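You operate a simulated robot arm through the tools that you are given. There is no shell and no other tool. Be economical: measure what you need, move in short steps, check, and stop when the job is done.

The job below is to be done with a simulated two-armed robot. You get a single attempt, and the scene is never put back.

## Task
Open the top wash drawer, take the black fan filter and put it in the inside of the top wash drawer, then shut the drawer. Fetch the green-rimmed water trap and stand it on top of the blue-capped exhale filter. Fetch the black strap and set it on the ledge under station three. Put the blue valve module on the front of the wash counter. Turn the rate dial to 80. Open the lower small drawer, put the blue wipe from the top of the packing desk in the inside of the lower small drawer and shut the drawer again. Do these in any order. Set down upright: green-rimmed water trap, blue valve module.

It is judged by the outcome, as a careful person would: the job done as asked, and still so three seconds after it is handed in. It fails if anything else is knocked over, pushed out of place, dropped, spilled or broken.

## Robot
Two 7-joint arms with two-finger parallel grippers on one trunk, on a base that drives. Base frame: it is fixed to the floor where the robot stands at the start and does not move with it; the origin is under the middle of the robot, x ahead of it, y to its left, z up. Lengths are in mm, angles in degrees, forces in N, time in s.
The left shoulder is at the start at [62, 198, 1054], the right one opposite. With the tool pointing down near the work surface each hand reaches from about 300 to 720 mm from the robot's upright axis, wherever it stands, measured 20 degrees to its own side. Places, roughly: black fan filter (6x9x3 cm) [-3100, 1300, 800]; black strap (7x7x4 cm) [-3700, 1100, 800]; blue valve module [-1000, 2500, 750]; blue wipe (6x8x3 cm) [-4200, 500, 800]; blue-capped exhale filter [-3000, 1500, 750]; front of the wash counter (106x15 cm) [-20, 800, 880]; green-rimmed water trap (6x6x8 cm) [-3300, 1300, 800]; inside of the lower small drawer [-3700, 1000, 600]; inside of the top wash drawer [700, 200, 700]; ledge under station three (60x17 cm) [-5060, -1460, 800]; lower small drawer [-3700, 1000, 600]; rate dial [-2700, -700, 800]; top wash drawer [600, 100, 700]. Payload 1.57 kg a hand.
The tool frame of a hand sits at the grasp point between the pads (the TCP): z along the fingers, y along the line on which they close. The tips reach 30 mm beyond it. Largest opening 110 mm; finger width 24, thickness 12; the body of the gripper, 48 by 112 mm, starts 78 mm behind the TCP.
Orientation is told as [roll, pitch, yaw] about the base's x, y, z axes, in that order, counted from this pose: with the fingers straight down and closing along the base's y, the tool's x points along the base's -x, its y along +y and its z along -z.

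## Interface
- The arms move only by the tool play_rows. It takes "left_steps", "right_steps" or both (then of equal length, played together; a hand with none holds still); each is a list of rows, each a list of 7 numbers: the turn, a rotation vector about the base's x, y, z in units of 180 degrees (1.0 is 180 degrees), then the shift along the base's x, y, z in units of 400 mm (1.0 is 400 mm), then the closure, from 0 (fully open) to 1 (shut). In form: [[rx, ry, rz, tx, ty, tz, gripper], ...]. A call has 1 to 20 rows; each row is the pose to reach, as a shift and turn from the pose commanded when the call began. A call with a number of a shift or a turn outside -1 to 1 is refused whole. Rows are played at 5 a second. More than 50 mm and 8.6 degrees between two rows, or a gripper value outside its range, and nothing of the call is played. A pose out of reach is approached as far as the arm can. The call stops where the force on the tool passes 40 N (or 10 N more than at its start, if that is more) or the arm is blocked; 0.2 s more then pass. Each finger travels about 72 mm/s and halts on what it meets, pressing with about 29 N; the grip force reading is that of the motor and also rises with nothing between the fingers. The clock runs only during rows and for 0.2 s after the last one: add rows that repeat a pose to give the fingers time. The reply holds the time, the measured pose of the TCP, the force on the tool along the base axes, the opening and the grip force, in the units named above and with some noise, with the torque about the TCP (base axes, N m) and any sound that the robot's microphone picked up, and new pictures: "pictures" is both (left out), scene, wrist or none (wrist: the cameras of the hands that moved).
- Cameras (640 x 400 px; columns grow to the right, rows downward): "scene" is now at [92.3, 23.8, 1622.3]; the picture's right is [0.36, -0.93, -0.00], its down [-0.83, -0.32, -0.46] and it looks along [0.43, 0.17, -0.89] (base axes); focal length 249 px, centre (320, 200). "left" rides on the left gripper at [70, -16, -141] in its tool frame; the picture's right is [0.23, 0.97, 0.00], its down [-0.85, 0.20, -0.48] and it looks along [-0.47, 0.11, 0.88] (tool axes); focal length 222 px, centre (320, 200). "right" rides on the right gripper at [70, 16, -141] in its tool frame; the picture's right is [-0.23, 0.97, 0.00], its down [-0.85, -0.20, -0.48] and it looks along [-0.47, -0.11, 0.88] (tool axes); focal length 222 px, centre (320, 200). There is no depth. A picture from a camera that has moved, and an enlarged one, comes with that camera's place and axes in the base frame and with its lens.
- lift_body(by): slides the trunk up (or, below 0, down) by that many mm; the arms and the scene camera ride with it, the base frame stays. It gives what a move gives, with no picture.
- roll_base(legs): drives the robot by 1 to 6 legs, each [ahead, left, turn to the left] in mm, mm and degrees, along the robot's own axes; the way and the turn of a leg run together, so that a leg with both is an arc; at most 1500 mm and 180 degrees a leg. The arms and the cameras ride along, it lands a little off, and it stops where it bumps. It gives what a move gives, and a new picture of the scene camera.
- pan_tilt(pan, tilt): turns the head with the scene camera to pan (to the left, within 86 degrees either way) and tilt (down, from -29 to 69), counted from straight ahead of the robot. It gives what a move gives, and a new picture of the scene camera.
- close_up(camera, box): a new picture of the part [left, top, right, bottom] of that camera's present view, enlarged. No time passes.
- job_done(): hands the job in; it is judged then, once.

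Work in short steps. Places have to be worked out from the pictures, the camera data and where the tool is seen: move nearer, look again, correct. Check each grasp and each placing, and mend what went wrong. You have 217 turns and 260 pictures in all, those below and enlarged ones among them. Open the grippers and draw the arms clear of the work before you hand the job in, unless the task says otherwise; then end with one line.

The tools are called after "Request:" as a command line: name --argument value ..., lists and objects as JSON in quotes. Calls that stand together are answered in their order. play_rows: Moves the arms, as the interface text tells. Its arguments: {"type":"object","properties":{"left_steps":{"type":"array"},"right_steps":{"type":"array"},"pictures":{"type":"string","enum":["both","scene","wrist","none"]}},"required":[]} The other tools are called the same way: lift_body (by) slides the trunk up or down; roll_base (legs) drives the base; pan_tilt (pan, tilt) turns the head that bears the scene camera; close_up (camera, box) takes an enlarged picture of a part of a camera's view; job_done () hands the job in.

At the start:

```text
time: 0.0
left_position: [506.2, 270.9, 1070.3]
left_orientation: [-0.1, 0.1, 0.1]
left_force: [0.2, -0.3, -0.4]
left_moment: [0.02, 0.03, -0.01]
left_finger_gap: 110.2
left_grip_force: 0.0
right_position: [358.8, -130.4, 1170.0]
right_orientation: [0.1, 0.1, 0.0]
right_force: [0.4, 1.1, 0.0]
right_moment: [-0.03, 0.02, 0.01]
right_finger_gap: 110.0
right_grip_force: 0.2
trunk travel left (down, up): [-650.0, 340.0]
robot x, y, heading: [2.0, 0.1, -0.1]
head pan, tilt: [21.2, 62.5]
```

scene: 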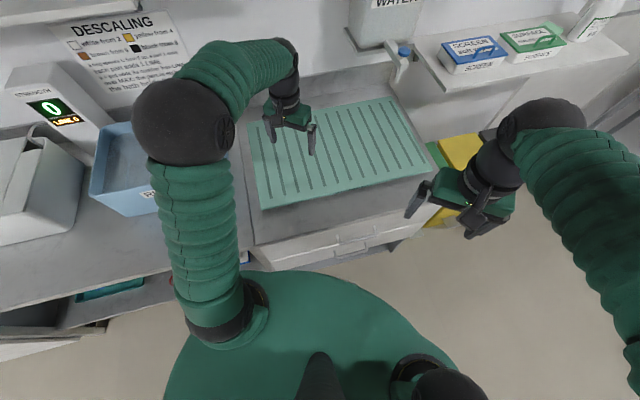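
right: 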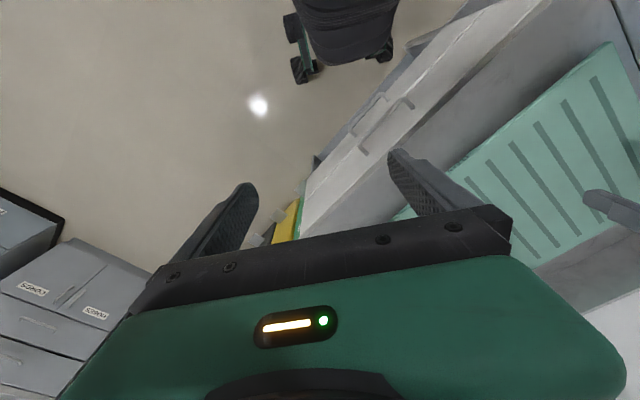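
left: 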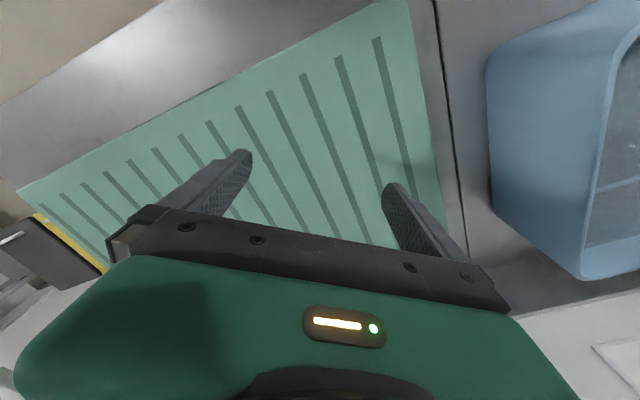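

I'll look around first: a level view toward the wash counter and its drawers.

Request:
pan_tilt --pan 0 --tilt 45

Request:
pan_tilt --pan 70 --tilt 35

```text
time: 0.8
left_position: [506.0, 272.2, 1070.1]
left_orientation: [0.0, -0.1, -0.1]
left_force: [-0.3, -0.2, -0.7]
left_moment: [-0.02, 0.02, 0.01]
left_finger_gap: 110.0
left_grip_force: 0.0
right_position: [356.8, -130.6, 1171.0]
right_orientation: [0.0, 0.0, -0.1]
right_force: [-0.5, -0.5, 0.4]
right_moment: [0.01, -0.01, -0.01]
right_finger_gap: 110.2
right_grip_force: 0.0
trunk travel left (down, up): [-650.0, 340.0]
robot x, y, heading: [-0.4, 0.7, 0.2]
head pan, tilt: [0.0, 45.0]
camera scene: at [114.0, 0.8, 1644.6], right [0.0, -1.0, 0.0], down [-0.71, 0.0, -0.71], along [0.71, 0.0, -0.71], focal length 249 px, centre (320, 200)
```

scene: 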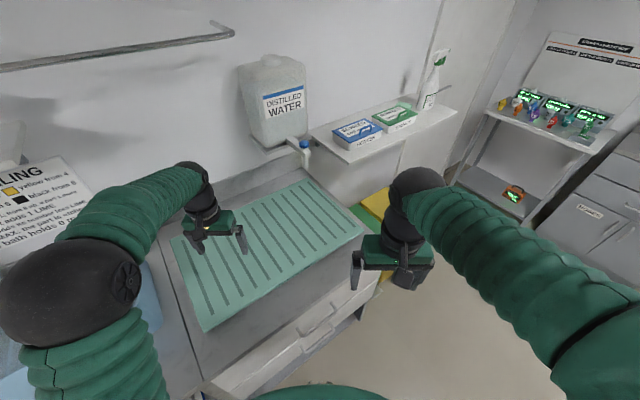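

```text
time: 2.3
left_position: [504.3, 270.3, 1070.4]
left_orientation: [0.1, 0.0, 0.0]
left_force: [0.4, -0.3, 0.6]
left_moment: [0.0, 0.0, 0.01]
left_finger_gap: 110.0
left_grip_force: 0.0
right_position: [357.0, -130.3, 1169.4]
right_orientation: [0.0, 0.0, 0.0]
right_force: [-0.7, 0.1, -0.1]
right_moment: [-0.01, 0.02, 0.01]
right_finger_gap: 109.9
right_grip_force: 0.1
trunk travel left (down, up): [-650.0, 340.0]
robot x, y, heading: [-2.8, 1.7, -0.1]
head pan, tilt: [70.0, 35.0]
camera scene: at [63.1, 83.6, 1659.5], right [0.94, -0.34, 0.0], down [-0.2, -0.54, -0.82], along [0.28, 0.77, -0.57], focal length 249 px, centre (320, 200)
```

scene: 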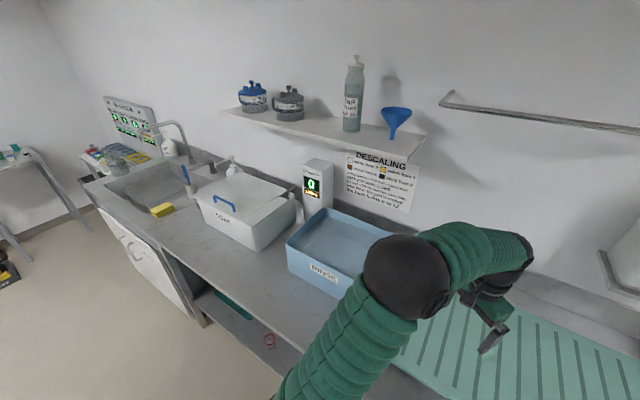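

The counter runs diagonally (its normal points about 32° left of ahead). I tuck the left arm in, then turn right away from the counter to see the rest of the room.

Request:
play_rows --left_steps '[[0, 0, 0, -0.11, 0, 0.05, 0], [0, 0, 0, -0.22, 0, 0.1, 0], [0, 0, 0, -0.33, 0, 0.15, 0], [0, 0, 0, -0.4, 0, 0.2, 0]]' --pictures "none"

Request:
pan_tilt --pan -80 --tilt 25

Request:
roll_base --legs '[[0, 0, -80]]'

```text
time: 3.3
left_position: [345.4, 270.8, 1152.1]
left_orientation: [0.0, -0.1, 0.0]
left_force: [-0.8, 0.5, -0.4]
left_moment: [-0.01, -0.05, 0.01]
left_finger_gap: 110.2
left_grip_force: 0.0
right_position: [355.7, -130.8, 1170.1]
right_orientation: [0.0, -0.1, 0.0]
right_force: [0.0, -0.8, -0.2]
right_moment: [0.01, -0.01, -0.01]
right_finger_gap: 110.1
right_grip_force: 0.1
trunk travel left (down, up): [-650.0, 340.0]
robot x, y, heading: [0.5, -0.3, 0.1]
head pan, tilt: [70.0, 35.0]
```

```text
time: 5.6
left_position: [346.1, 269.1, 1151.0]
left_orientation: [0.0, 0.0, 0.0]
left_force: [0.1, 0.6, -0.6]
left_moment: [0.0, 0.01, 0.03]
left_finger_gap: 110.0
left_grip_force: 0.0
right_position: [356.3, -130.9, 1169.9]
right_orientation: [0.0, 0.0, -0.1]
right_force: [-0.7, 1.0, 0.8]
right_moment: [0.01, -0.02, 0.03]
right_finger_gap: 109.9
right_grip_force: 0.0
trunk travel left (down, up): [-650.0, 340.0]
robot x, y, heading: [2.9, 1.9, -0.0]
head pan, tilt: [-80.0, 25.0]
camera scene: at [47.8, -90.2, 1675.4], right [-0.98, -0.17, 0.0], down [-0.07, 0.42, -0.91], along [0.16, -0.89, -0.42], focal length 249 px, centre (320, 200)
```

scene: 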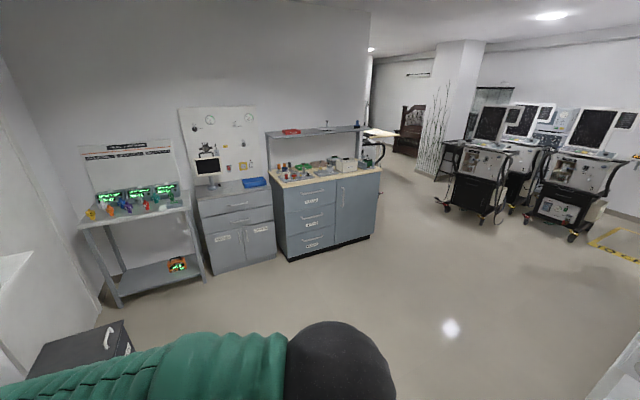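

```text
time: 9.5
left_position: [323.9, -296.6, 1150.2]
left_orientation: [0.0, 0.0, -80.5]
left_force: [0.8, 0.1, -0.1]
left_moment: [-0.01, 0.0, 0.0]
left_finger_gap: 110.1
left_grip_force: 0.1
right_position: [-69.7, -374.5, 1170.4]
right_orientation: [0.1, 0.0, -80.5]
right_force: [0.4, 0.4, -0.1]
right_moment: [0.02, 0.01, -0.03]
right_finger_gap: 110.0
right_grip_force: 0.0
trunk travel left (down, up): [-650.0, 340.0]
robot x, y, heading: [-1.6, -2.1, -80.7]
head pan, tilt: [-80.0, 25.0]
camera scene: at [-80.9, -62.0, 1675.4], right [-0.33, 0.94, 0.0], down [0.4, 0.14, -0.91], along [-0.85, -0.3, -0.42], focal length 249 px, centre (320, 200)
```

scene: 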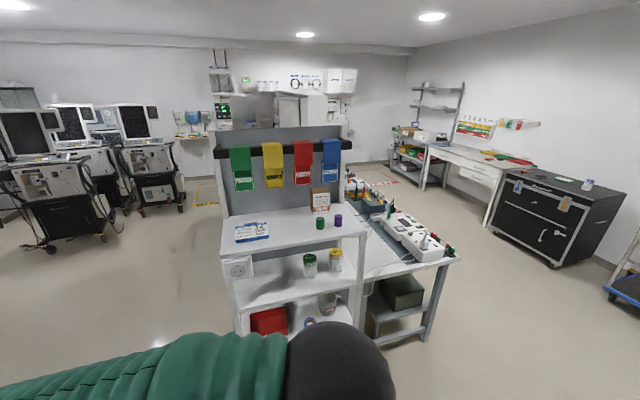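

The island is in the middle, and the packing desk is at the right by the wall. Enlarging to understand the layout there.

Request:
close_up --camera "scene" --box '[380, 80, 640, 290]'

Request:
close_up --camera "scene" --box '[200, 40, 460, 250]'

```text
1.90 times, centred on (510, 185) of scene
camera zoom: at [-80.9, -62.0, 1675.4], right [-0.33, 0.94, 0.0], down [0.4, 0.14, -0.91], along [-0.85, -0.3, -0.42], focal length 475 px, centre (-42, 229)
```

zoom: 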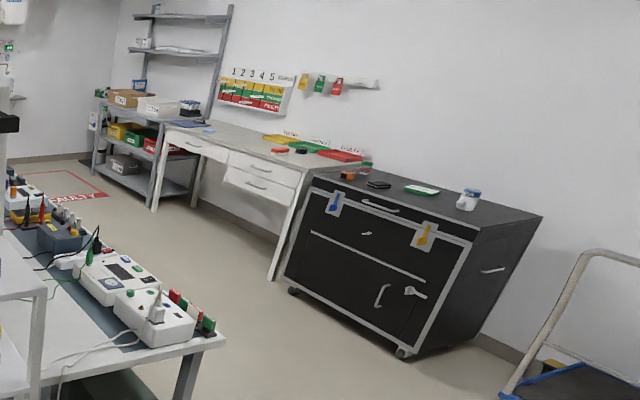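

```text
1.90 times, centred on (330, 145) of scene
camera zoom: at [-80.9, -62.0, 1675.4], right [-0.33, 0.94, 0.0], down [0.4, 0.14, -0.91], along [-0.85, -0.3, -0.42], focal length 475 px, centre (301, 305)
```

zoom: 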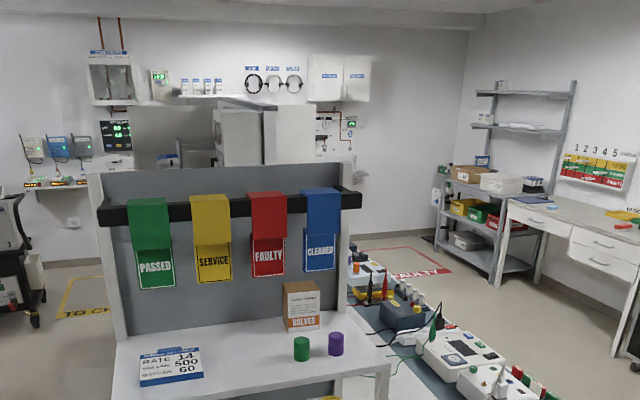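

Room axes appear rotated 32.4°: u toward the wash counter, v toward the cart/desk wall. I turn to face the cart wall and drive into the corridor.

Request:
pan_tilt --pan 0 --tilt 25

Request:
roll_base --legs '[[0, 0, -157], [1500, 0, 0], [0, 900, 0]]'

```text
time: 11.0
left_position: [323.6, -296.9, 1150.1]
left_orientation: [-0.1, 0.0, -80.5]
left_force: [0.7, 0.3, -1.5]
left_moment: [-0.02, -0.01, 0.0]
left_finger_gap: 109.8
left_grip_force: 0.1
right_position: [-69.0, -373.2, 1170.3]
right_orientation: [0.0, 0.0, -80.6]
right_force: [-1.3, 0.7, 0.5]
right_moment: [-0.01, -0.04, -0.03]
right_finger_gap: 110.3
right_grip_force: 0.0
trunk travel left (down, up): [-650.0, 340.0]
robot x, y, heading: [-0.0, -0.6, -80.5]
head pan, tilt: [0.0, 25.0]
camera scene: at [21.0, -122.1, 1675.3], right [-0.99, -0.16, 0.0], down [-0.07, 0.42, -0.91], along [0.15, -0.89, -0.42], focal length 249 px, centre (320, 200)
```

scene: 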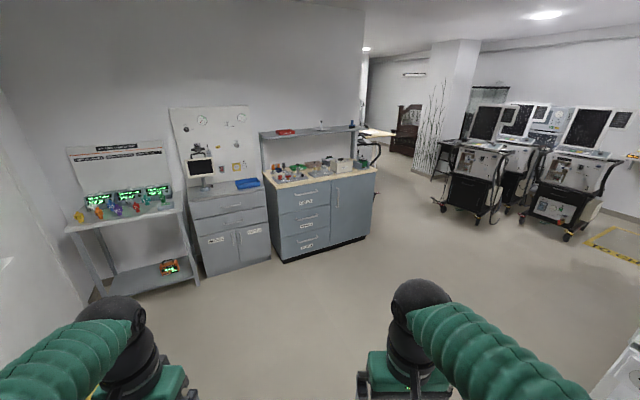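

```text
time: 29.2
left_position: [-1983.9, 919.9, 1151.0]
left_orientation: [0.1, 0.1, 122.6]
left_force: [0.1, 0.1, 0.1]
left_moment: [-0.02, 0.04, -0.01]
left_finger_gap: 109.9
left_grip_force: 0.0
right_position: [-1651.8, 1145.1, 1168.8]
right_orientation: [0.1, 0.1, 122.4]
right_force: [0.8, 0.0, -0.1]
right_moment: [-0.03, 0.01, -0.01]
right_finger_gap: 110.1
right_grip_force: 0.1
trunk travel left (down, up): [-650.0, 340.0]
robot x, y, heading: [-1568.4, 772.0, 122.6]
head pan, tilt: [0.0, 25.0]
camera scene: at [-1635.9, 878.3, 1675.3], right [0.84, 0.54, 0.0], down [0.23, -0.36, -0.91], along [-0.49, 0.76, -0.42], focal length 249 px, centre (320, 200)
```

scene: 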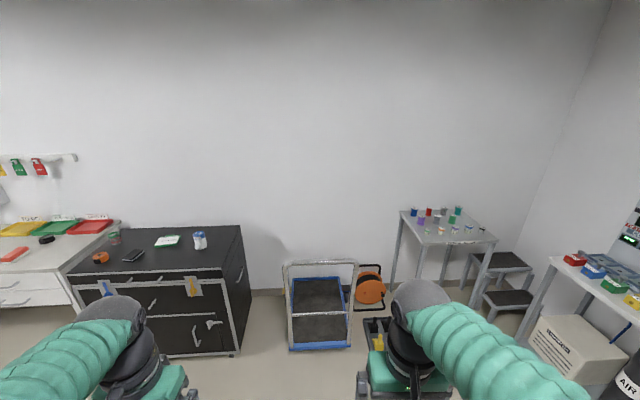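

I can see the cart with fan filter etc. and the valve table on the right. Moving to in front of the cart/desk junction.

Request:
roll_base --legs '[[300, 1000, 0], [300, 100, 0]]'

Request:
pan_tilt --pan 0 --tilt 40

```text
time: 36.2
left_position: [-3224.1, 838.0, 1152.1]
left_orientation: [0.3, 0.0, 122.8]
left_force: [0.4, 0.0, 0.7]
left_moment: [0.0, 0.01, -0.02]
left_finger_gap: 109.9
left_grip_force: 0.1
right_position: [-2893.0, 1063.0, 1170.0]
right_orientation: [0.1, -0.2, 122.6]
right_force: [0.6, 0.4, -0.6]
right_moment: [0.01, 0.06, -0.01]
right_finger_gap: 109.9
right_grip_force: 0.1
trunk travel left (down, up): [-650.0, 340.0]
robot x, y, heading: [-2816.0, 691.5, 122.6]
head pan, tilt: [0.0, 25.0]
camera scene: at [-2875.5, 796.7, 1675.5], right [0.84, 0.54, 0.0], down [0.23, -0.36, -0.91], along [-0.49, 0.76, -0.42], focal length 249 px, centre (320, 200)
```

scene: 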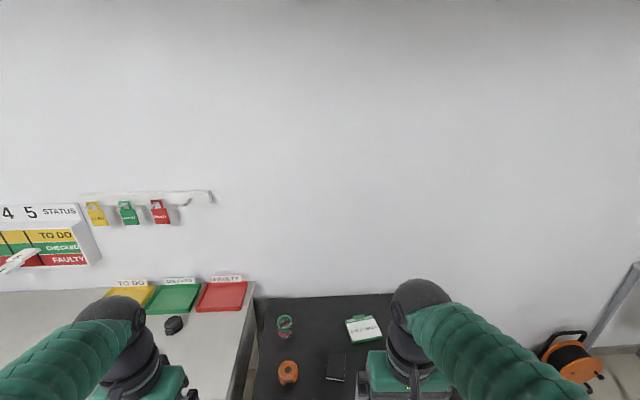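

```text
time: 37.0
left_position: [-3227.1, 839.4, 1150.0]
left_orientation: [0.1, 0.0, 122.7]
left_force: [0.3, -0.2, -0.8]
left_moment: [0.0, -0.01, 0.03]
left_finger_gap: 110.1
left_grip_force: 0.0
right_position: [-2894.9, 1064.1, 1169.1]
right_orientation: [0.1, 0.1, 122.7]
right_force: [0.1, -0.9, -0.1]
right_moment: [0.02, 0.04, 0.0]
right_finger_gap: 110.4
right_grip_force: 0.1
trunk travel left (down, up): [-650.0, 340.0]
robot x, y, heading: [-2812.7, 690.8, 122.5]
head pan, tilt: [0.0, 40.0]
camera scene: at [-2876.1, 791.8, 1652.0], right [0.84, 0.54, 0.0], down [0.35, -0.54, -0.77], along [-0.41, 0.64, -0.64], focal length 249 px, centre (320, 200)
```

scene: 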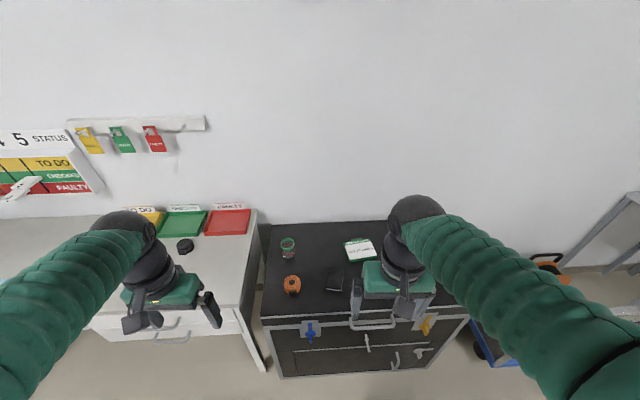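

Trap is about at (-3369,1304). I drive nearer so it's ~20° to the left, then view with the wrist camera.

Request:
roll_base --legs '[[230, 0, 0]]'

Request:
pan_tilt --pan 0 --tilt 55

```text
time: 38.8
left_position: [-3351.9, 1029.8, 1151.8]
left_orientation: [0.0, -0.1, 122.6]
left_force: [0.7, 0.2, -0.1]
left_moment: [0.03, 0.04, -0.01]
left_finger_gap: 110.1
left_grip_force: 0.1
right_position: [-3019.6, 1256.7, 1170.7]
right_orientation: [0.0, -0.1, 122.5]
right_force: [-0.1, -0.3, 0.6]
right_moment: [0.01, 0.03, 0.01]
right_finger_gap: 109.9
right_grip_force: 0.0
trunk travel left (down, up): [-650.0, 340.0]
robot x, y, heading: [-2940.8, 888.0, 122.5]
head pan, tilt: [0.0, 40.0]
camera scene: at [-3000.1, 981.6, 1652.2], right [0.84, 0.54, 0.0], down [0.35, -0.54, -0.77], along [-0.41, 0.65, -0.64], focal length 249 px, centre (320, 200)
```

scene: 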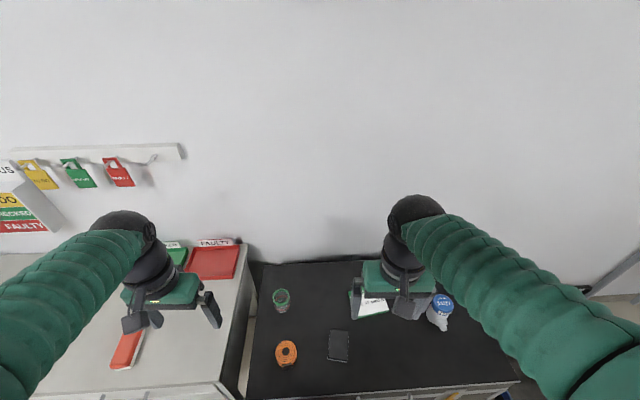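

```text
time: 39.5
left_position: [-3353.7, 1031.8, 1151.2]
left_orientation: [0.0, 0.0, 122.7]
left_force: [-0.6, 0.5, -0.8]
left_moment: [0.01, -0.03, -0.01]
left_finger_gap: 110.1
left_grip_force: 0.1
right_position: [-3021.2, 1258.2, 1169.7]
right_orientation: [-0.1, 0.1, 122.6]
right_force: [-0.3, 0.3, 0.6]
right_moment: [0.03, -0.04, -0.01]
right_finger_gap: 110.2
right_grip_force: 0.1
trunk travel left (down, up): [-650.0, 340.0]
robot x, y, heading: [-2937.6, 888.5, 122.7]
head pan, tilt: [0.0, 55.0]
camera scene: at [-2995.7, 974.2, 1631.3], right [0.84, 0.54, 0.0], down [0.44, -0.69, -0.57], along [-0.31, 0.48, -0.82], focal length 249 px, centre (320, 200)
```

scene: 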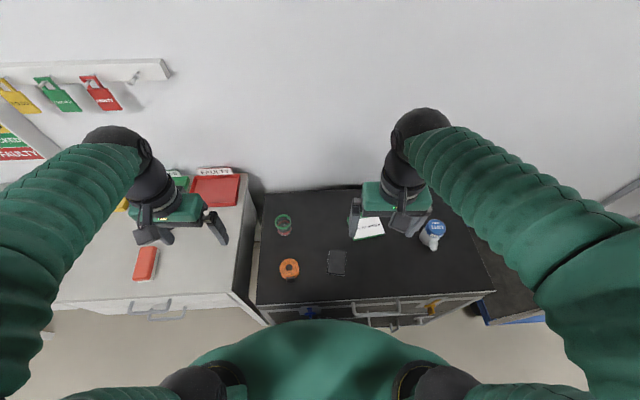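

Moving the left hand to above the trap (approx (-3356,1282)) at z≈1030 to look with its wrist camera.

Request:
play_rows --left_steps '[[0, 0, 0, 0, 0.1, -0.05, 0], [0, 0, 0, 0, 0.2, -0.1, 0], [0, 0, 0, 0, 0.3, -0.15, 0], [0, 0, 0, 0, 0.4, -0.2, 0], [0, 0, 0, 0, 0.5, -0.25, 0], [0, 0, 0, 0, 0.6, -0.3, 0]]'

```text
time: 40.9
left_position: [-3352.1, 1273.1, 1031.3]
left_orientation: [0.0, -0.1, 122.8]
left_force: [-0.2, -0.3, 0.1]
left_moment: [-0.03, -0.02, 0.01]
left_finger_gap: 109.8
left_grip_force: 0.0
right_position: [-3019.9, 1257.9, 1169.0]
right_orientation: [0.0, 0.1, 122.6]
right_force: [0.3, 1.1, -0.3]
right_moment: [-0.01, 0.04, -0.01]
right_finger_gap: 110.0
right_grip_force: 0.0
trunk travel left (down, up): [-650.0, 340.0]
robot x, y, heading: [-2942.8, 887.0, 123.0]
head pan, tilt: [0.0, 55.0]
camera scene: at [-2996.0, 977.2, 1631.1], right [0.84, 0.54, 0.0], down [0.44, -0.69, -0.57], along [-0.31, 0.48, -0.82], focal length 249 px, centre (320, 200)
camera left: at [-3301.9, 1221.9, 1172.2], right [-0.7, -0.72, 0.0], down [-0.63, 0.61, 0.48], along [-0.34, 0.33, -0.88], focal length 222 px, centre (320, 200)
```

scene: 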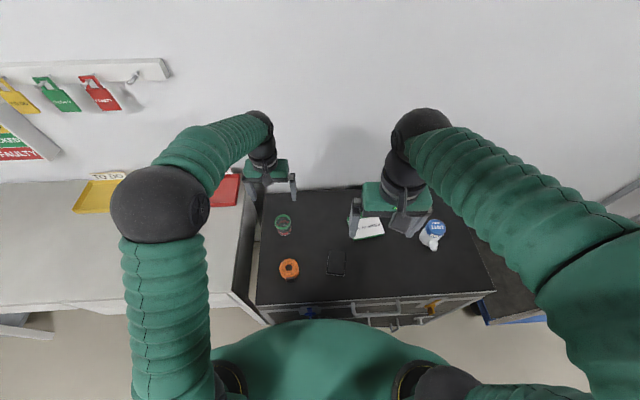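
left: 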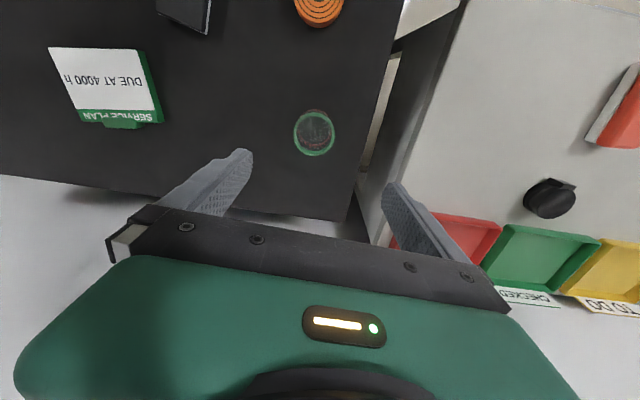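

Both rays agree: rim at about (-3340,1268,875). Lower straight over it to z≈905 and check.

Request:
play_rows --left_steps '[[0, 0, 0, 0.03, -0.0125, -0.1, 0], [0, 0, 0, 0.03, -0.0125, -0.2, 0], [0, 0, 0, 0.03, -0.0125, -0.3, 0], [0, 0, 0, 0.03, -0.0125, -0.31, 0]]' --pictures "wrist"

```text
time: 41.9
left_position: [-3340.1, 1266.9, 907.2]
left_orientation: [0.0, -0.1, 122.8]
left_force: [-0.2, -1.0, -0.1]
left_moment: [0.01, 0.01, -0.01]
left_finger_gap: 109.9
left_grip_force: 0.0
right_position: [-3020.5, 1256.6, 1170.1]
right_orientation: [0.0, 0.1, 122.6]
right_force: [-0.2, 1.2, -0.3]
right_moment: [0.02, 0.01, -0.02]
right_finger_gap: 109.8
right_grip_force: 0.0
trunk travel left (down, up): [-650.0, 340.0]
robot x, y, heading: [-2939.7, 885.4, 122.6]
head pan, tilt: [0.0, 55.0]
camera left: at [-3289.6, 1214.9, 1048.0], right [-0.7, -0.72, 0.0], down [-0.63, 0.61, 0.48], along [-0.34, 0.33, -0.88], focal length 222 px, centre (320, 200)
```

left: 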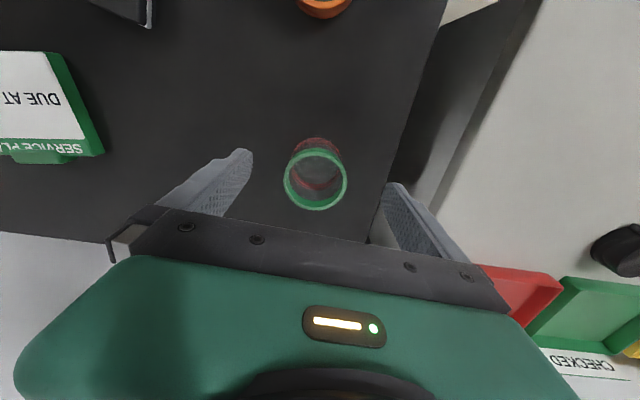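

Rim is centred between the fingers. Lower to z≈838 and close.

Request:
play_rows --left_steps '[[0, 0, 0, -0.007, 0.01, -0.09, 0], [0, 0, 0, -0.007, 0.01, -0.17, 0], [0, 0, 0, -0.007, 0.01, -0.17, 0.5], [0, 0, 0, -0.007, 0.01, -0.17, 1], [0, 0, 0, -0.007, 0.01, -0.17, 1], [0, 0, 0, -0.007, 0.01, -0.17, 1]]' --pictures "wrist"

```text
time: 43.3
left_position: [-3344.5, 1269.6, 839.4]
left_orientation: [0.0, 0.0, 122.7]
left_force: [-0.5, -0.9, 3.4]
left_moment: [-0.01, -0.01, -0.03]
left_finger_gap: 53.2
left_grip_force: 28.8
right_position: [-3021.8, 1257.0, 1170.7]
right_orientation: [0.0, 0.0, 122.6]
right_force: [0.2, -0.7, -0.1]
right_moment: [-0.07, 0.0, 0.04]
right_finger_gap: 109.8
right_grip_force: 0.0
trunk travel left (down, up): [-650.0, 340.0]
robot x, y, heading: [-2936.2, 887.1, 122.7]
head pan, tilt: [0.0, 55.0]
camera left: at [-3293.6, 1219.3, 979.9], right [-0.7, -0.72, 0.0], down [-0.63, 0.61, 0.48], along [-0.34, 0.33, -0.88], focal length 222 px, centre (320, 200)
```

left: 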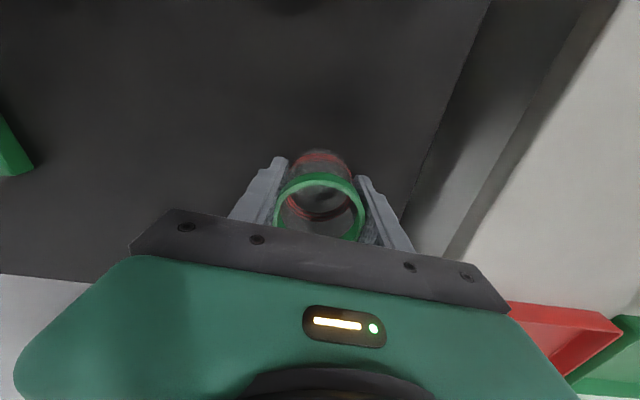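

Grip holds at 53 mm. Lift the trap well clear.

Request:
play_rows --left_steps '[[0, 0, 0, 0, 0, 0.1, 1], [0, 0, 0, 0, 0, 0.2, 1], [0, 0, 0, 0, 0, 0.3, 1], [0, 0, 0, 0, 0, 0.4, 1], [0, 0, 0, 0, 0, 0.5, 1]]' --pictures "wrist"

Request:
roll_base --legs '[[0, -500, 0]]'

```text
time: 44.5
left_position: [-3344.6, 1270.8, 1038.6]
left_orientation: [0.0, 0.0, 122.8]
left_force: [0.2, -0.7, -0.2]
left_moment: [-0.02, 0.02, 0.03]
left_finger_gap: 53.0
left_grip_force: 29.2
right_position: [-3020.3, 1256.9, 1169.4]
right_orientation: [0.0, -0.1, 122.6]
right_force: [0.0, -0.1, -0.3]
right_moment: [-0.01, 0.01, 0.0]
right_finger_gap: 109.7
right_grip_force: 0.1
trunk travel left (down, up): [-650.0, 340.0]
robot x, y, heading: [-2940.7, 886.5, 122.9]
head pan, tilt: [0.0, 55.0]
camera left: at [-3292.8, 1219.2, 1179.7], right [-0.7, -0.72, 0.0], down [-0.63, 0.61, 0.48], along [-0.34, 0.33, -0.88], focal length 222 px, centre (320, 200)
```

left: 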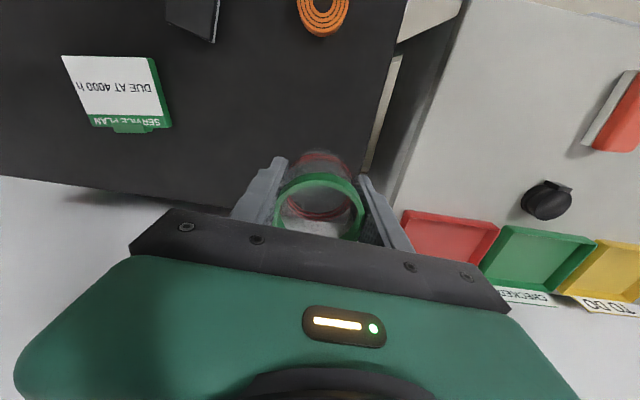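

```text
time: 47.5
left_position: [-2929.4, 1537.2, 1037.1]
left_orientation: [-0.3, 0.0, 122.8]
left_force: [-0.9, 0.6, -1.0]
left_moment: [0.01, -0.04, 0.0]
left_finger_gap: 52.7
left_grip_force: 28.6
right_position: [-2606.3, 1522.3, 1170.8]
right_orientation: [-0.3, 0.0, 122.6]
right_force: [0.4, 0.1, 0.2]
right_moment: [-0.02, -0.03, -0.02]
right_finger_gap: 109.9
right_grip_force: 0.0
trunk travel left (down, up): [-650.0, 340.0]
robot x, y, heading: [-2522.5, 1154.9, 122.6]
head pan, tilt: [0.0, 55.0]
camera scene: at [-2583.5, 1238.4, 1631.2], right [0.84, 0.54, 0.01], down [0.45, -0.69, -0.57], along [-0.3, 0.48, -0.82], focal length 249 px, centre (320, 200)
```

scene: 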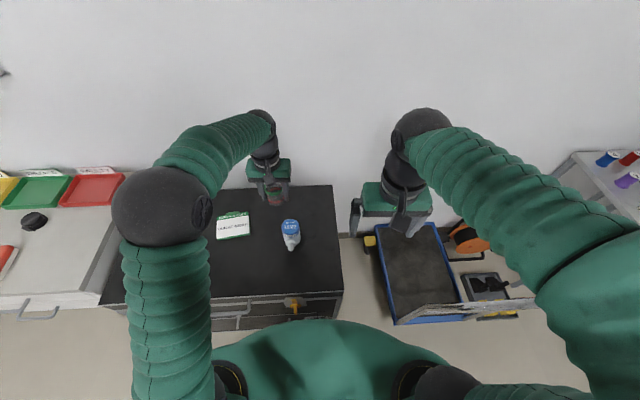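

Cap top triangulates to about (-2883,1531,880). Look from the left wrist camera.

Request:
close_up --camera "left" --box '[120, 0, 520, 250]'

Request:
close_up --camera "scene" --box '[230, 150, 350, 270]'

```text
1.60 times, centred on (320, 125) of left
camera zoom: at [-2879.1, 1485.4, 1178.2], right [-0.7, -0.72, -0.01], down [-0.63, 0.61, 0.48], along [-0.34, 0.34, -0.88], focal length 355 px, centre (320, 320)
```

zoom: 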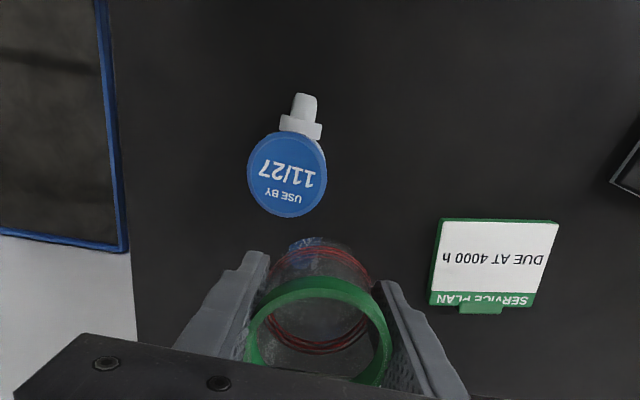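

```text
3.33 times, centred on (290, 210) of scene
camera zoom: at [-2583.5, 1238.4, 1631.2], right [0.84, 0.54, 0.01], down [0.45, -0.69, -0.57], along [-0.3, 0.48, -0.82], focal length 831 px, centre (420, 167)
```

zoom: 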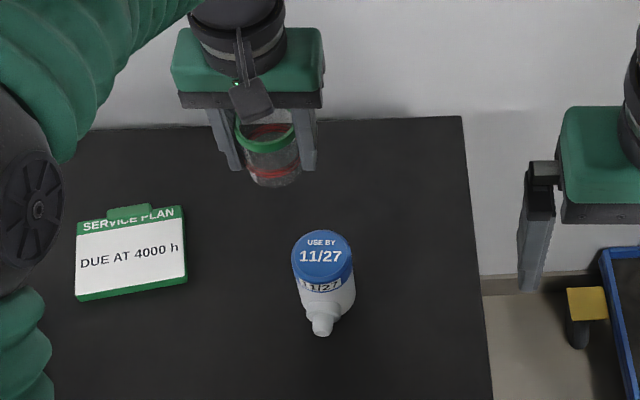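

Cap centre ≈ (-2883,1528,873). Move the held trap over it at z≈975 and check alignment.

Request:
play_rows --left_steps '[[0, 0, 0, 0.06, -0.011, 0, 1], [0, 0, 0, 0.115, -0.022, 0, 1], [0, 0, 0, 0.115, -0.022, -0.08, 1], [0, 0, 0, 0.115, -0.022, -0.155, 1], [0, 0, 0, 0.115, -0.022, -0.155, 1]]' --pictures "none"

Request:
close_up --camera "left" --box '[220, 110, 420, 250]'

Request:
close_up --camera "scene" --box '[230, 150, 350, 270]'

```text
time: 48.7
left_position: [-2875.2, 1531.6, 976.3]
left_orientation: [0.1, -0.1, 122.7]
left_force: [0.2, 0.5, -0.4]
left_moment: [0.04, 0.04, 0.02]
left_finger_gap: 52.9
left_grip_force: 28.9
right_position: [-2598.2, 1525.4, 1171.2]
right_orientation: [0.1, -0.2, 122.5]
right_force: [-0.1, 0.2, 0.2]
right_moment: [0.03, 0.04, -0.02]
right_finger_gap: 109.9
right_grip_force: 0.1
trunk travel left (down, up): [-650.0, 340.0]
robot x, y, heading: [-2521.1, 1156.6, 122.5]
head pan, tilt: [0.0, 55.0]
```

```text
2.86 times, centred on (320, 180) of left
camera zoom: at [-2824.7, 1479.7, 1117.3], right [-0.7, -0.72, 0.0], down [-0.63, 0.61, 0.48], along [-0.35, 0.33, -0.88], focal length 635 px, centre (320, 257)
```

zoom: 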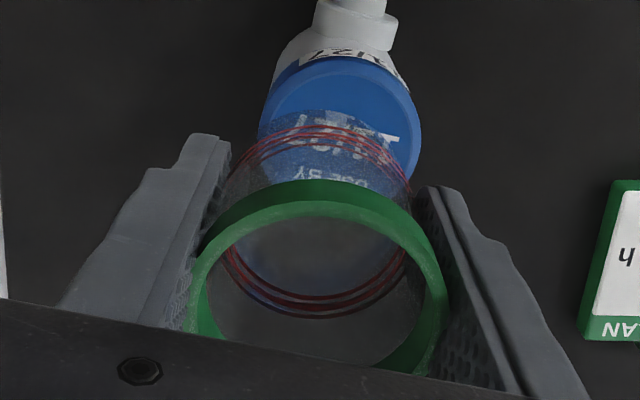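

```text
3.33 times, centred on (290, 210) of scene
camera zoom: at [-2573.4, 1243.3, 1631.3], right [0.84, 0.54, 0.0], down [0.44, -0.69, -0.57], along [-0.31, 0.48, -0.82], focal length 831 px, centre (420, 167)
```

zoom: 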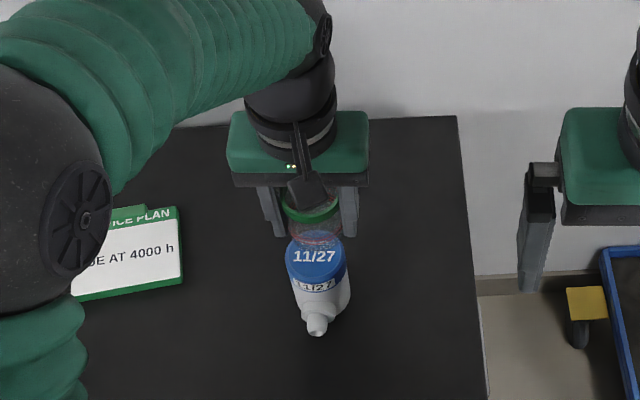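

The base settled a few mm; comparing in the wrist view, the trap axis should shift about (-8.5,-2). Shift and descend to z≈950.

Request:
play_rows --left_steps '[[0, 0, 0, -0.021, -0.005, 0, 1], [0, 0, 0, -0.021, -0.005, -0.04, 1], [0, 0, 0, -0.021, -0.005, -0.065, 1], [0, 0, 0, -0.021, -0.005, -0.065, 1]]' --pictures "none"

Request:
close_up --camera "left" --box '[220, 110, 420, 250]'

Request:
close_up --camera "scene" --box '[250, 180, 330, 250]'

```text
time: 49.7
left_position: [-2885.9, 1528.5, 949.7]
left_orientation: [-0.1, 0.0, 122.7]
left_force: [-0.2, 0.5, -0.9]
left_moment: [0.0, 0.0, 0.03]
left_finger_gap: 52.9
left_grip_force: 29.4
right_position: [-2601.9, 1524.0, 1170.7]
right_orientation: [0.0, 0.0, 122.6]
right_force: [-0.1, 0.0, 0.0]
right_moment: [-0.01, 0.01, -0.01]
right_finger_gap: 110.1
right_grip_force: 0.0
trunk travel left (down, up): [-650.0, 340.0]
robot x, y, heading: [-2522.5, 1154.1, 122.4]
head pan, tilt: [0.0, 55.0]
```

```text
2.86 times, centred on (320, 180) of left
camera zoom: at [-2835.0, 1477.5, 1091.4], right [-0.7, -0.72, 0.0], down [-0.63, 0.61, 0.48], along [-0.34, 0.33, -0.88], focal length 635 px, centre (320, 257)
```

zoom: 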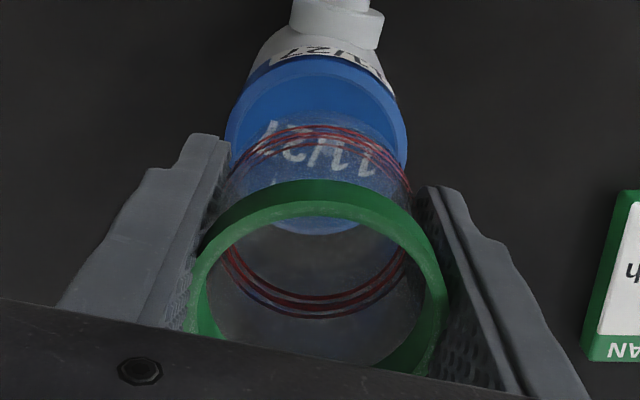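

```text
5.71 times, centred on (290, 215) of scene
camera zoom: at [-2575.8, 1243.1, 1631.2], right [0.84, 0.54, 0.0], down [0.44, -0.69, -0.57], along [-0.31, 0.48, -0.82], focal length 1424 px, centre (491, 114)
```

zoom: 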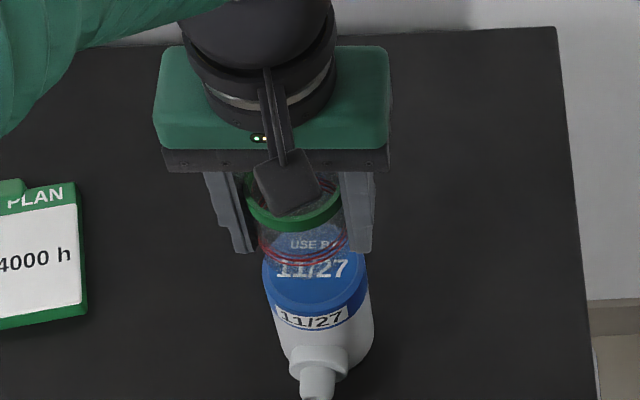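

Nearly aligned; shift +4 mm in x and descend in small steps to feel contact.

Request:
play_rows --left_steps '[[0, 0, 0, 0.01, 0, 0, 1], [0, 0, 0, 0.01, 0, -0.01, 1], [0, 0, 0, 0.01, 0, -0.02, 1], [0, 0, 0, 0.01, 0, -0.025, 1]]' --pictures "none"

Request:
close_up --camera "scene" --box '[250, 180, 330, 250]'

```text
time: 50.7
left_position: [-2881.4, 1527.0, 940.5]
left_orientation: [0.0, -0.1, 122.8]
left_force: [-0.5, 0.1, -0.4]
left_moment: [-0.03, -0.02, 0.02]
left_finger_gap: 52.5
left_grip_force: 28.7
right_position: [-2602.4, 1523.3, 1170.4]
right_orientation: [0.0, 0.0, 122.5]
right_force: [-0.1, -0.8, -0.5]
right_moment: [-0.01, 0.0, -0.02]
right_finger_gap: 110.2
right_grip_force: 0.0
trunk travel left (down, up): [-650.0, 340.0]
robot x, y, heading: [-2518.7, 1154.3, 122.7]
head pan, tilt: [0.0, 55.0]
```

```text
5.71 times, centred on (290, 215) of scene
camera zoom: at [-2576.0, 1243.1, 1631.2], right [0.84, 0.54, 0.0], down [0.44, -0.69, -0.57], along [-0.31, 0.48, -0.82], focal length 1424 px, centre (491, 114)
```

zoom: 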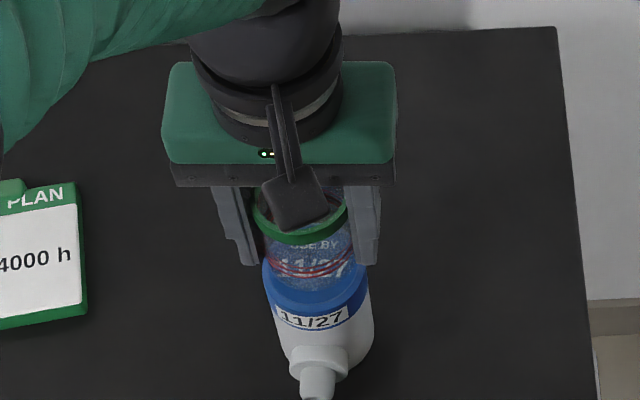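

Well aligned. Continue down in 2–3 mm steps.

Request:
play_rows --left_steps '[[0, 0, 0, 0, 0, -0.007, 1], [0, 0, 0, 0, 0, -0.014, 1], [0, 0, 0, 0, 0, -0.02, 1]]' --pictures "none"

Request:
close_up --camera "scene" --box '[250, 180, 330, 250]'

```text
time: 51.5
left_position: [-2882.3, 1527.7, 933.8]
left_orientation: [0.0, -0.1, 122.6]
left_force: [0.0, 0.1, 2.5]
left_moment: [0.02, -0.01, 0.0]
left_finger_gap: 52.8
left_grip_force: 29.4
right_position: [-2600.2, 1524.7, 1170.8]
right_orientation: [-0.1, 0.0, 122.6]
right_force: [0.4, -0.1, 0.5]
right_moment: [0.01, 0.06, 0.0]
right_finger_gap: 109.9
right_grip_force: 0.1
trunk travel left (down, up): [-650.0, 340.0]
robot x, y, heading: [-2518.2, 1155.9, 122.5]
head pan, tilt: [0.0, 55.0]
```

```text
5.71 times, centred on (290, 215) of scene
camera zoom: at [-2575.7, 1242.7, 1631.3], right [0.84, 0.54, 0.0], down [0.44, -0.69, -0.57], along [-0.31, 0.48, -0.82], focal length 1424 px, centre (491, 114)
```

zoom: 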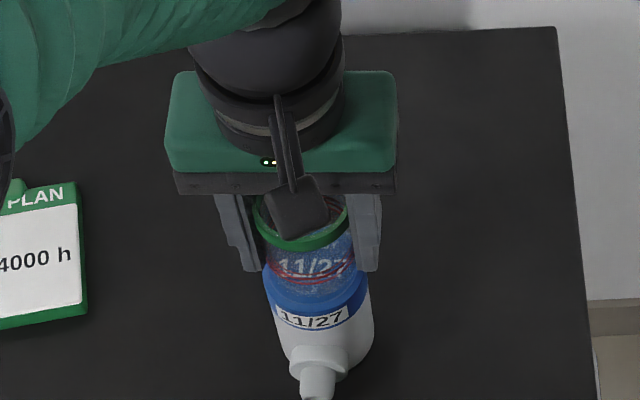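

Light contact force 2.5 N. One more 1.5 mm to confirm contact.

Request:
play_rows --left_steps '[[0, 0, 0, 0, 0, -0.004, 1], [0, 0, 0, 0, 0, -0.004, 1]]' --pictures "none"

```text
time: 52.1
left_position: [-2882.3, 1527.7, 932.4]
left_orientation: [-0.1, -0.3, 122.7]
left_force: [-1.4, -0.2, 15.0]
left_moment: [0.03, 0.06, 0.01]
left_finger_gap: 52.7
left_grip_force: 28.9
right_position: [-2600.3, 1524.3, 1170.4]
right_orientation: [0.0, -0.1, 122.6]
right_force: [-0.5, 0.3, 0.3]
right_moment: [0.02, 0.0, 0.0]
right_finger_gap: 110.1
right_grip_force: 0.0
trunk travel left (down, up): [-650.0, 340.0]
robot x, y, heading: [-2519.9, 1157.6, 122.5]
head pan, tilt: [0.0, 55.0]
```

Firm contact. Relieve 1 mm, open, and rise straight.

Request:
play_rows --left_steps '[[0, 0, 0, 0, 0, 0.003, 1], [0, 0, 0, 0, 0, 0.003, 0.4], [0, 0, 0, 0, 0, 0.003, 0], [0, 0, 0, 0, 0, 0.003, 0], [0, 0, 0, 0, 0, 0.003, 0], [0, 0, 0, 0, 0, 0.1, 0], [0, 0, 0, 0, 0, 0.2, 0], [0, 0, 0, 0, 0, 0.3, 0], [0, 0, 0, 0, 0, 0.4, 0]]'

Request:
close_up --camera "scene" --box '[250, 180, 330, 250]'

```text
time: 54.1
left_position: [-2883.2, 1526.8, 1092.0]
left_orientation: [0.0, -0.1, 122.8]
left_force: [1.2, 0.3, 0.3]
left_moment: [-0.01, 0.03, -0.01]
left_finger_gap: 109.9
left_grip_force: 0.0
right_position: [-2600.2, 1524.1, 1170.3]
right_orientation: [-0.1, -0.2, 122.7]
right_force: [-1.0, -0.8, -0.1]
right_moment: [0.03, 0.0, 0.01]
right_finger_gap: 110.0
right_grip_force: 0.1
trunk travel left (down, up): [-650.0, 340.0]
robot x, y, heading: [-2522.4, 1155.7, 122.5]
head pan, tilt: [0.0, 55.0]
camera scene: at [-2575.0, 1241.6, 1631.3], right [0.84, 0.54, 0.0], down [0.44, -0.69, -0.57], along [-0.31, 0.48, -0.82], focal length 249 px, centre (320, 200)
camera left: at [-2831.6, 1476.3, 1233.5], right [-0.7, -0.72, 0.0], down [-0.63, 0.61, 0.48], along [-0.34, 0.33, -0.88], focal length 222 px, centre (320, 200)
```

scene: 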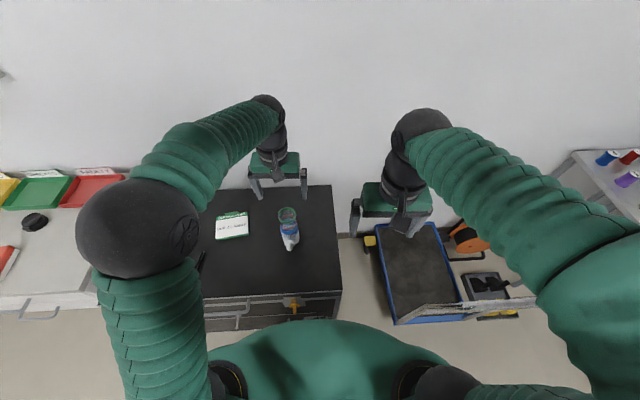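
left: 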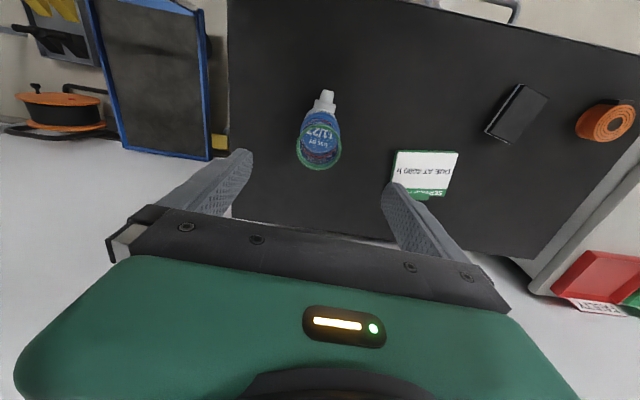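

```text
5.71 times, centred on (290, 215) of scene
camera zoom: at [-2575.0, 1241.6, 1631.3], right [0.84, 0.54, 0.0], down [0.44, -0.69, -0.57], along [-0.31, 0.48, -0.82], focal length 1424 px, centre (491, 114)
```

zoom: 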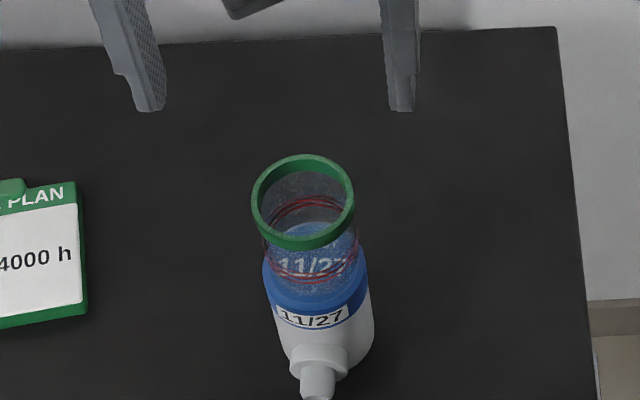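

Trap stands centred. Now back off and drive left to the packing desk.

Request:
roll_base --legs '[[-300, 0, 0], [0, 1250, 0]]'

Request:
pan_tilt --pan 0 --tilt 45

```text
time: 62.0
left_position: [-3775.0, 592.7, 1091.1]
left_orientation: [0.0, -0.1, 123.1]
left_force: [0.8, -0.6, -0.1]
left_moment: [-0.01, 0.06, -0.01]
left_finger_gap: 110.0
left_grip_force: 0.0
right_position: [-3494.0, 592.8, 1170.8]
right_orientation: [0.1, 0.0, 122.9]
right_force: [0.2, -0.3, -0.2]
right_moment: [-0.01, 0.0, -0.01]
right_finger_gap: 109.9
right_grip_force: 0.1
trunk travel left (down, up): [-650.0, 340.0]
robot x, y, heading: [-3411.3, 218.5, 123.3]
head pan, tilt: [0.0, 55.0]
camera scene: at [-3465.7, 310.1, 1631.2], right [0.84, 0.55, 0.0], down [0.45, -0.69, -0.57], along [-0.31, 0.48, -0.82], focal length 249 px, centre (320, 200)
```

scene: 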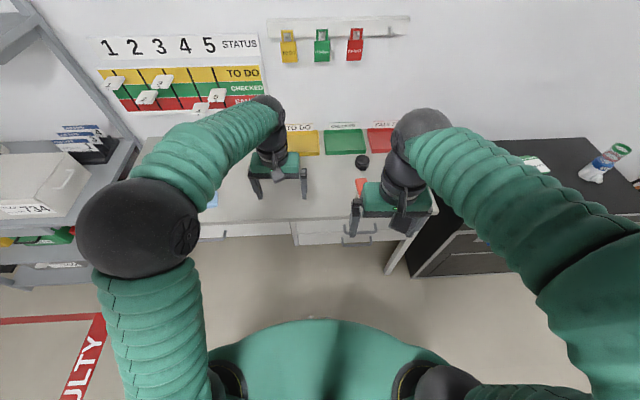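

```text
time: 62.8
left_position: [-3777.3, 591.8, 1091.8]
left_orientation: [0.0, -0.1, 123.1]
left_force: [-0.2, -0.9, 0.4]
left_moment: [0.02, -0.01, 0.01]
left_finger_gap: 110.1
left_grip_force: 0.0
right_position: [-3494.0, 590.2, 1171.1]
right_orientation: [0.1, -0.1, 122.9]
right_force: [-0.5, -0.1, 0.1]
right_moment: [0.02, 0.0, 0.0]
right_finger_gap: 110.1
right_grip_force: 0.0
trunk travel left (down, up): [-650.0, 340.0]
robot x, y, heading: [-3415.2, 223.4, 122.9]
head pan, tilt: [0.0, 45.0]
camera scene: at [-3472.7, 316.7, 1644.6], right [0.84, 0.55, 0.0], down [0.39, -0.59, -0.71], along [-0.39, 0.59, -0.71], focal length 249 px, centre (320, 200)
```

scene: 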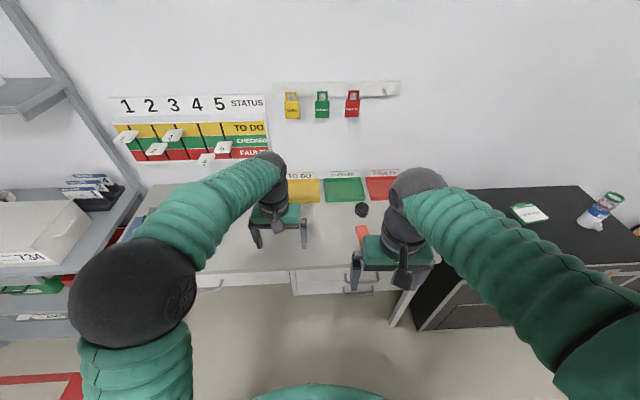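

Desk, status board, drawers seen. The blue wipe estimates to (-4158,565). Position so it's about 20° to the left, and look.

Request:
roll_base --legs '[[170, 250, 0]]'

Request:
close_up --camera "left" --box '[0, 0, 640, 400]'

```text
time: 64.8
left_position: [-4071.3, 600.5, 1092.9]
left_orientation: [0.5, -0.2, 123.2]
left_force: [0.3, -0.3, 0.2]
left_moment: [-0.03, 0.06, -0.02]
left_finger_gap: 110.0
left_grip_force: 0.0
right_position: [-3788.0, 600.7, 1170.3]
right_orientation: [0.5, 0.0, 123.2]
right_force: [1.4, 0.5, 0.0]
right_moment: [-0.05, 0.07, -0.02]
right_finger_gap: 110.0
right_grip_force: 0.1
trunk travel left (down, up): [-650.0, 340.0]
robot x, y, heading: [-3712.6, 224.9, 123.5]
head pan, tilt: [0.0, 45.0]
camera scene: at [-3761.2, 327.8, 1644.7], right [0.84, 0.55, -0.01], down [0.38, -0.6, -0.71], along [-0.39, 0.59, -0.71], focal length 249 px, centre (320, 200)
```

scene: 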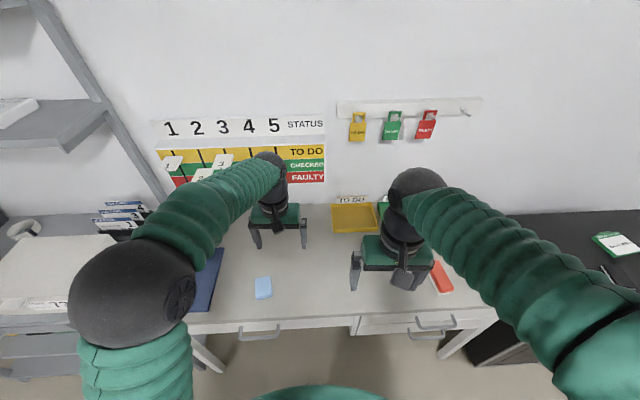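

```text
1.00 times, centred on (320, 200) of left (not enlarged: the box is as wide or as high as the picture)
camera zoom: at [-4017.9, 549.6, 1233.8], right [-0.69, -0.72, 0.01], down [-0.63, 0.61, 0.48], along [-0.35, 0.33, -0.88], focal length 222 px, centre (320, 200)
```

zoom: 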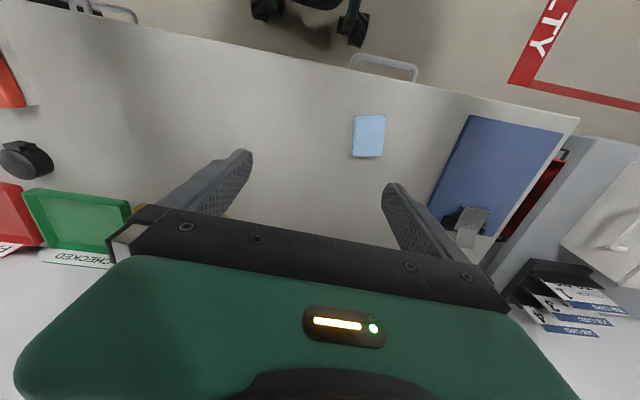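

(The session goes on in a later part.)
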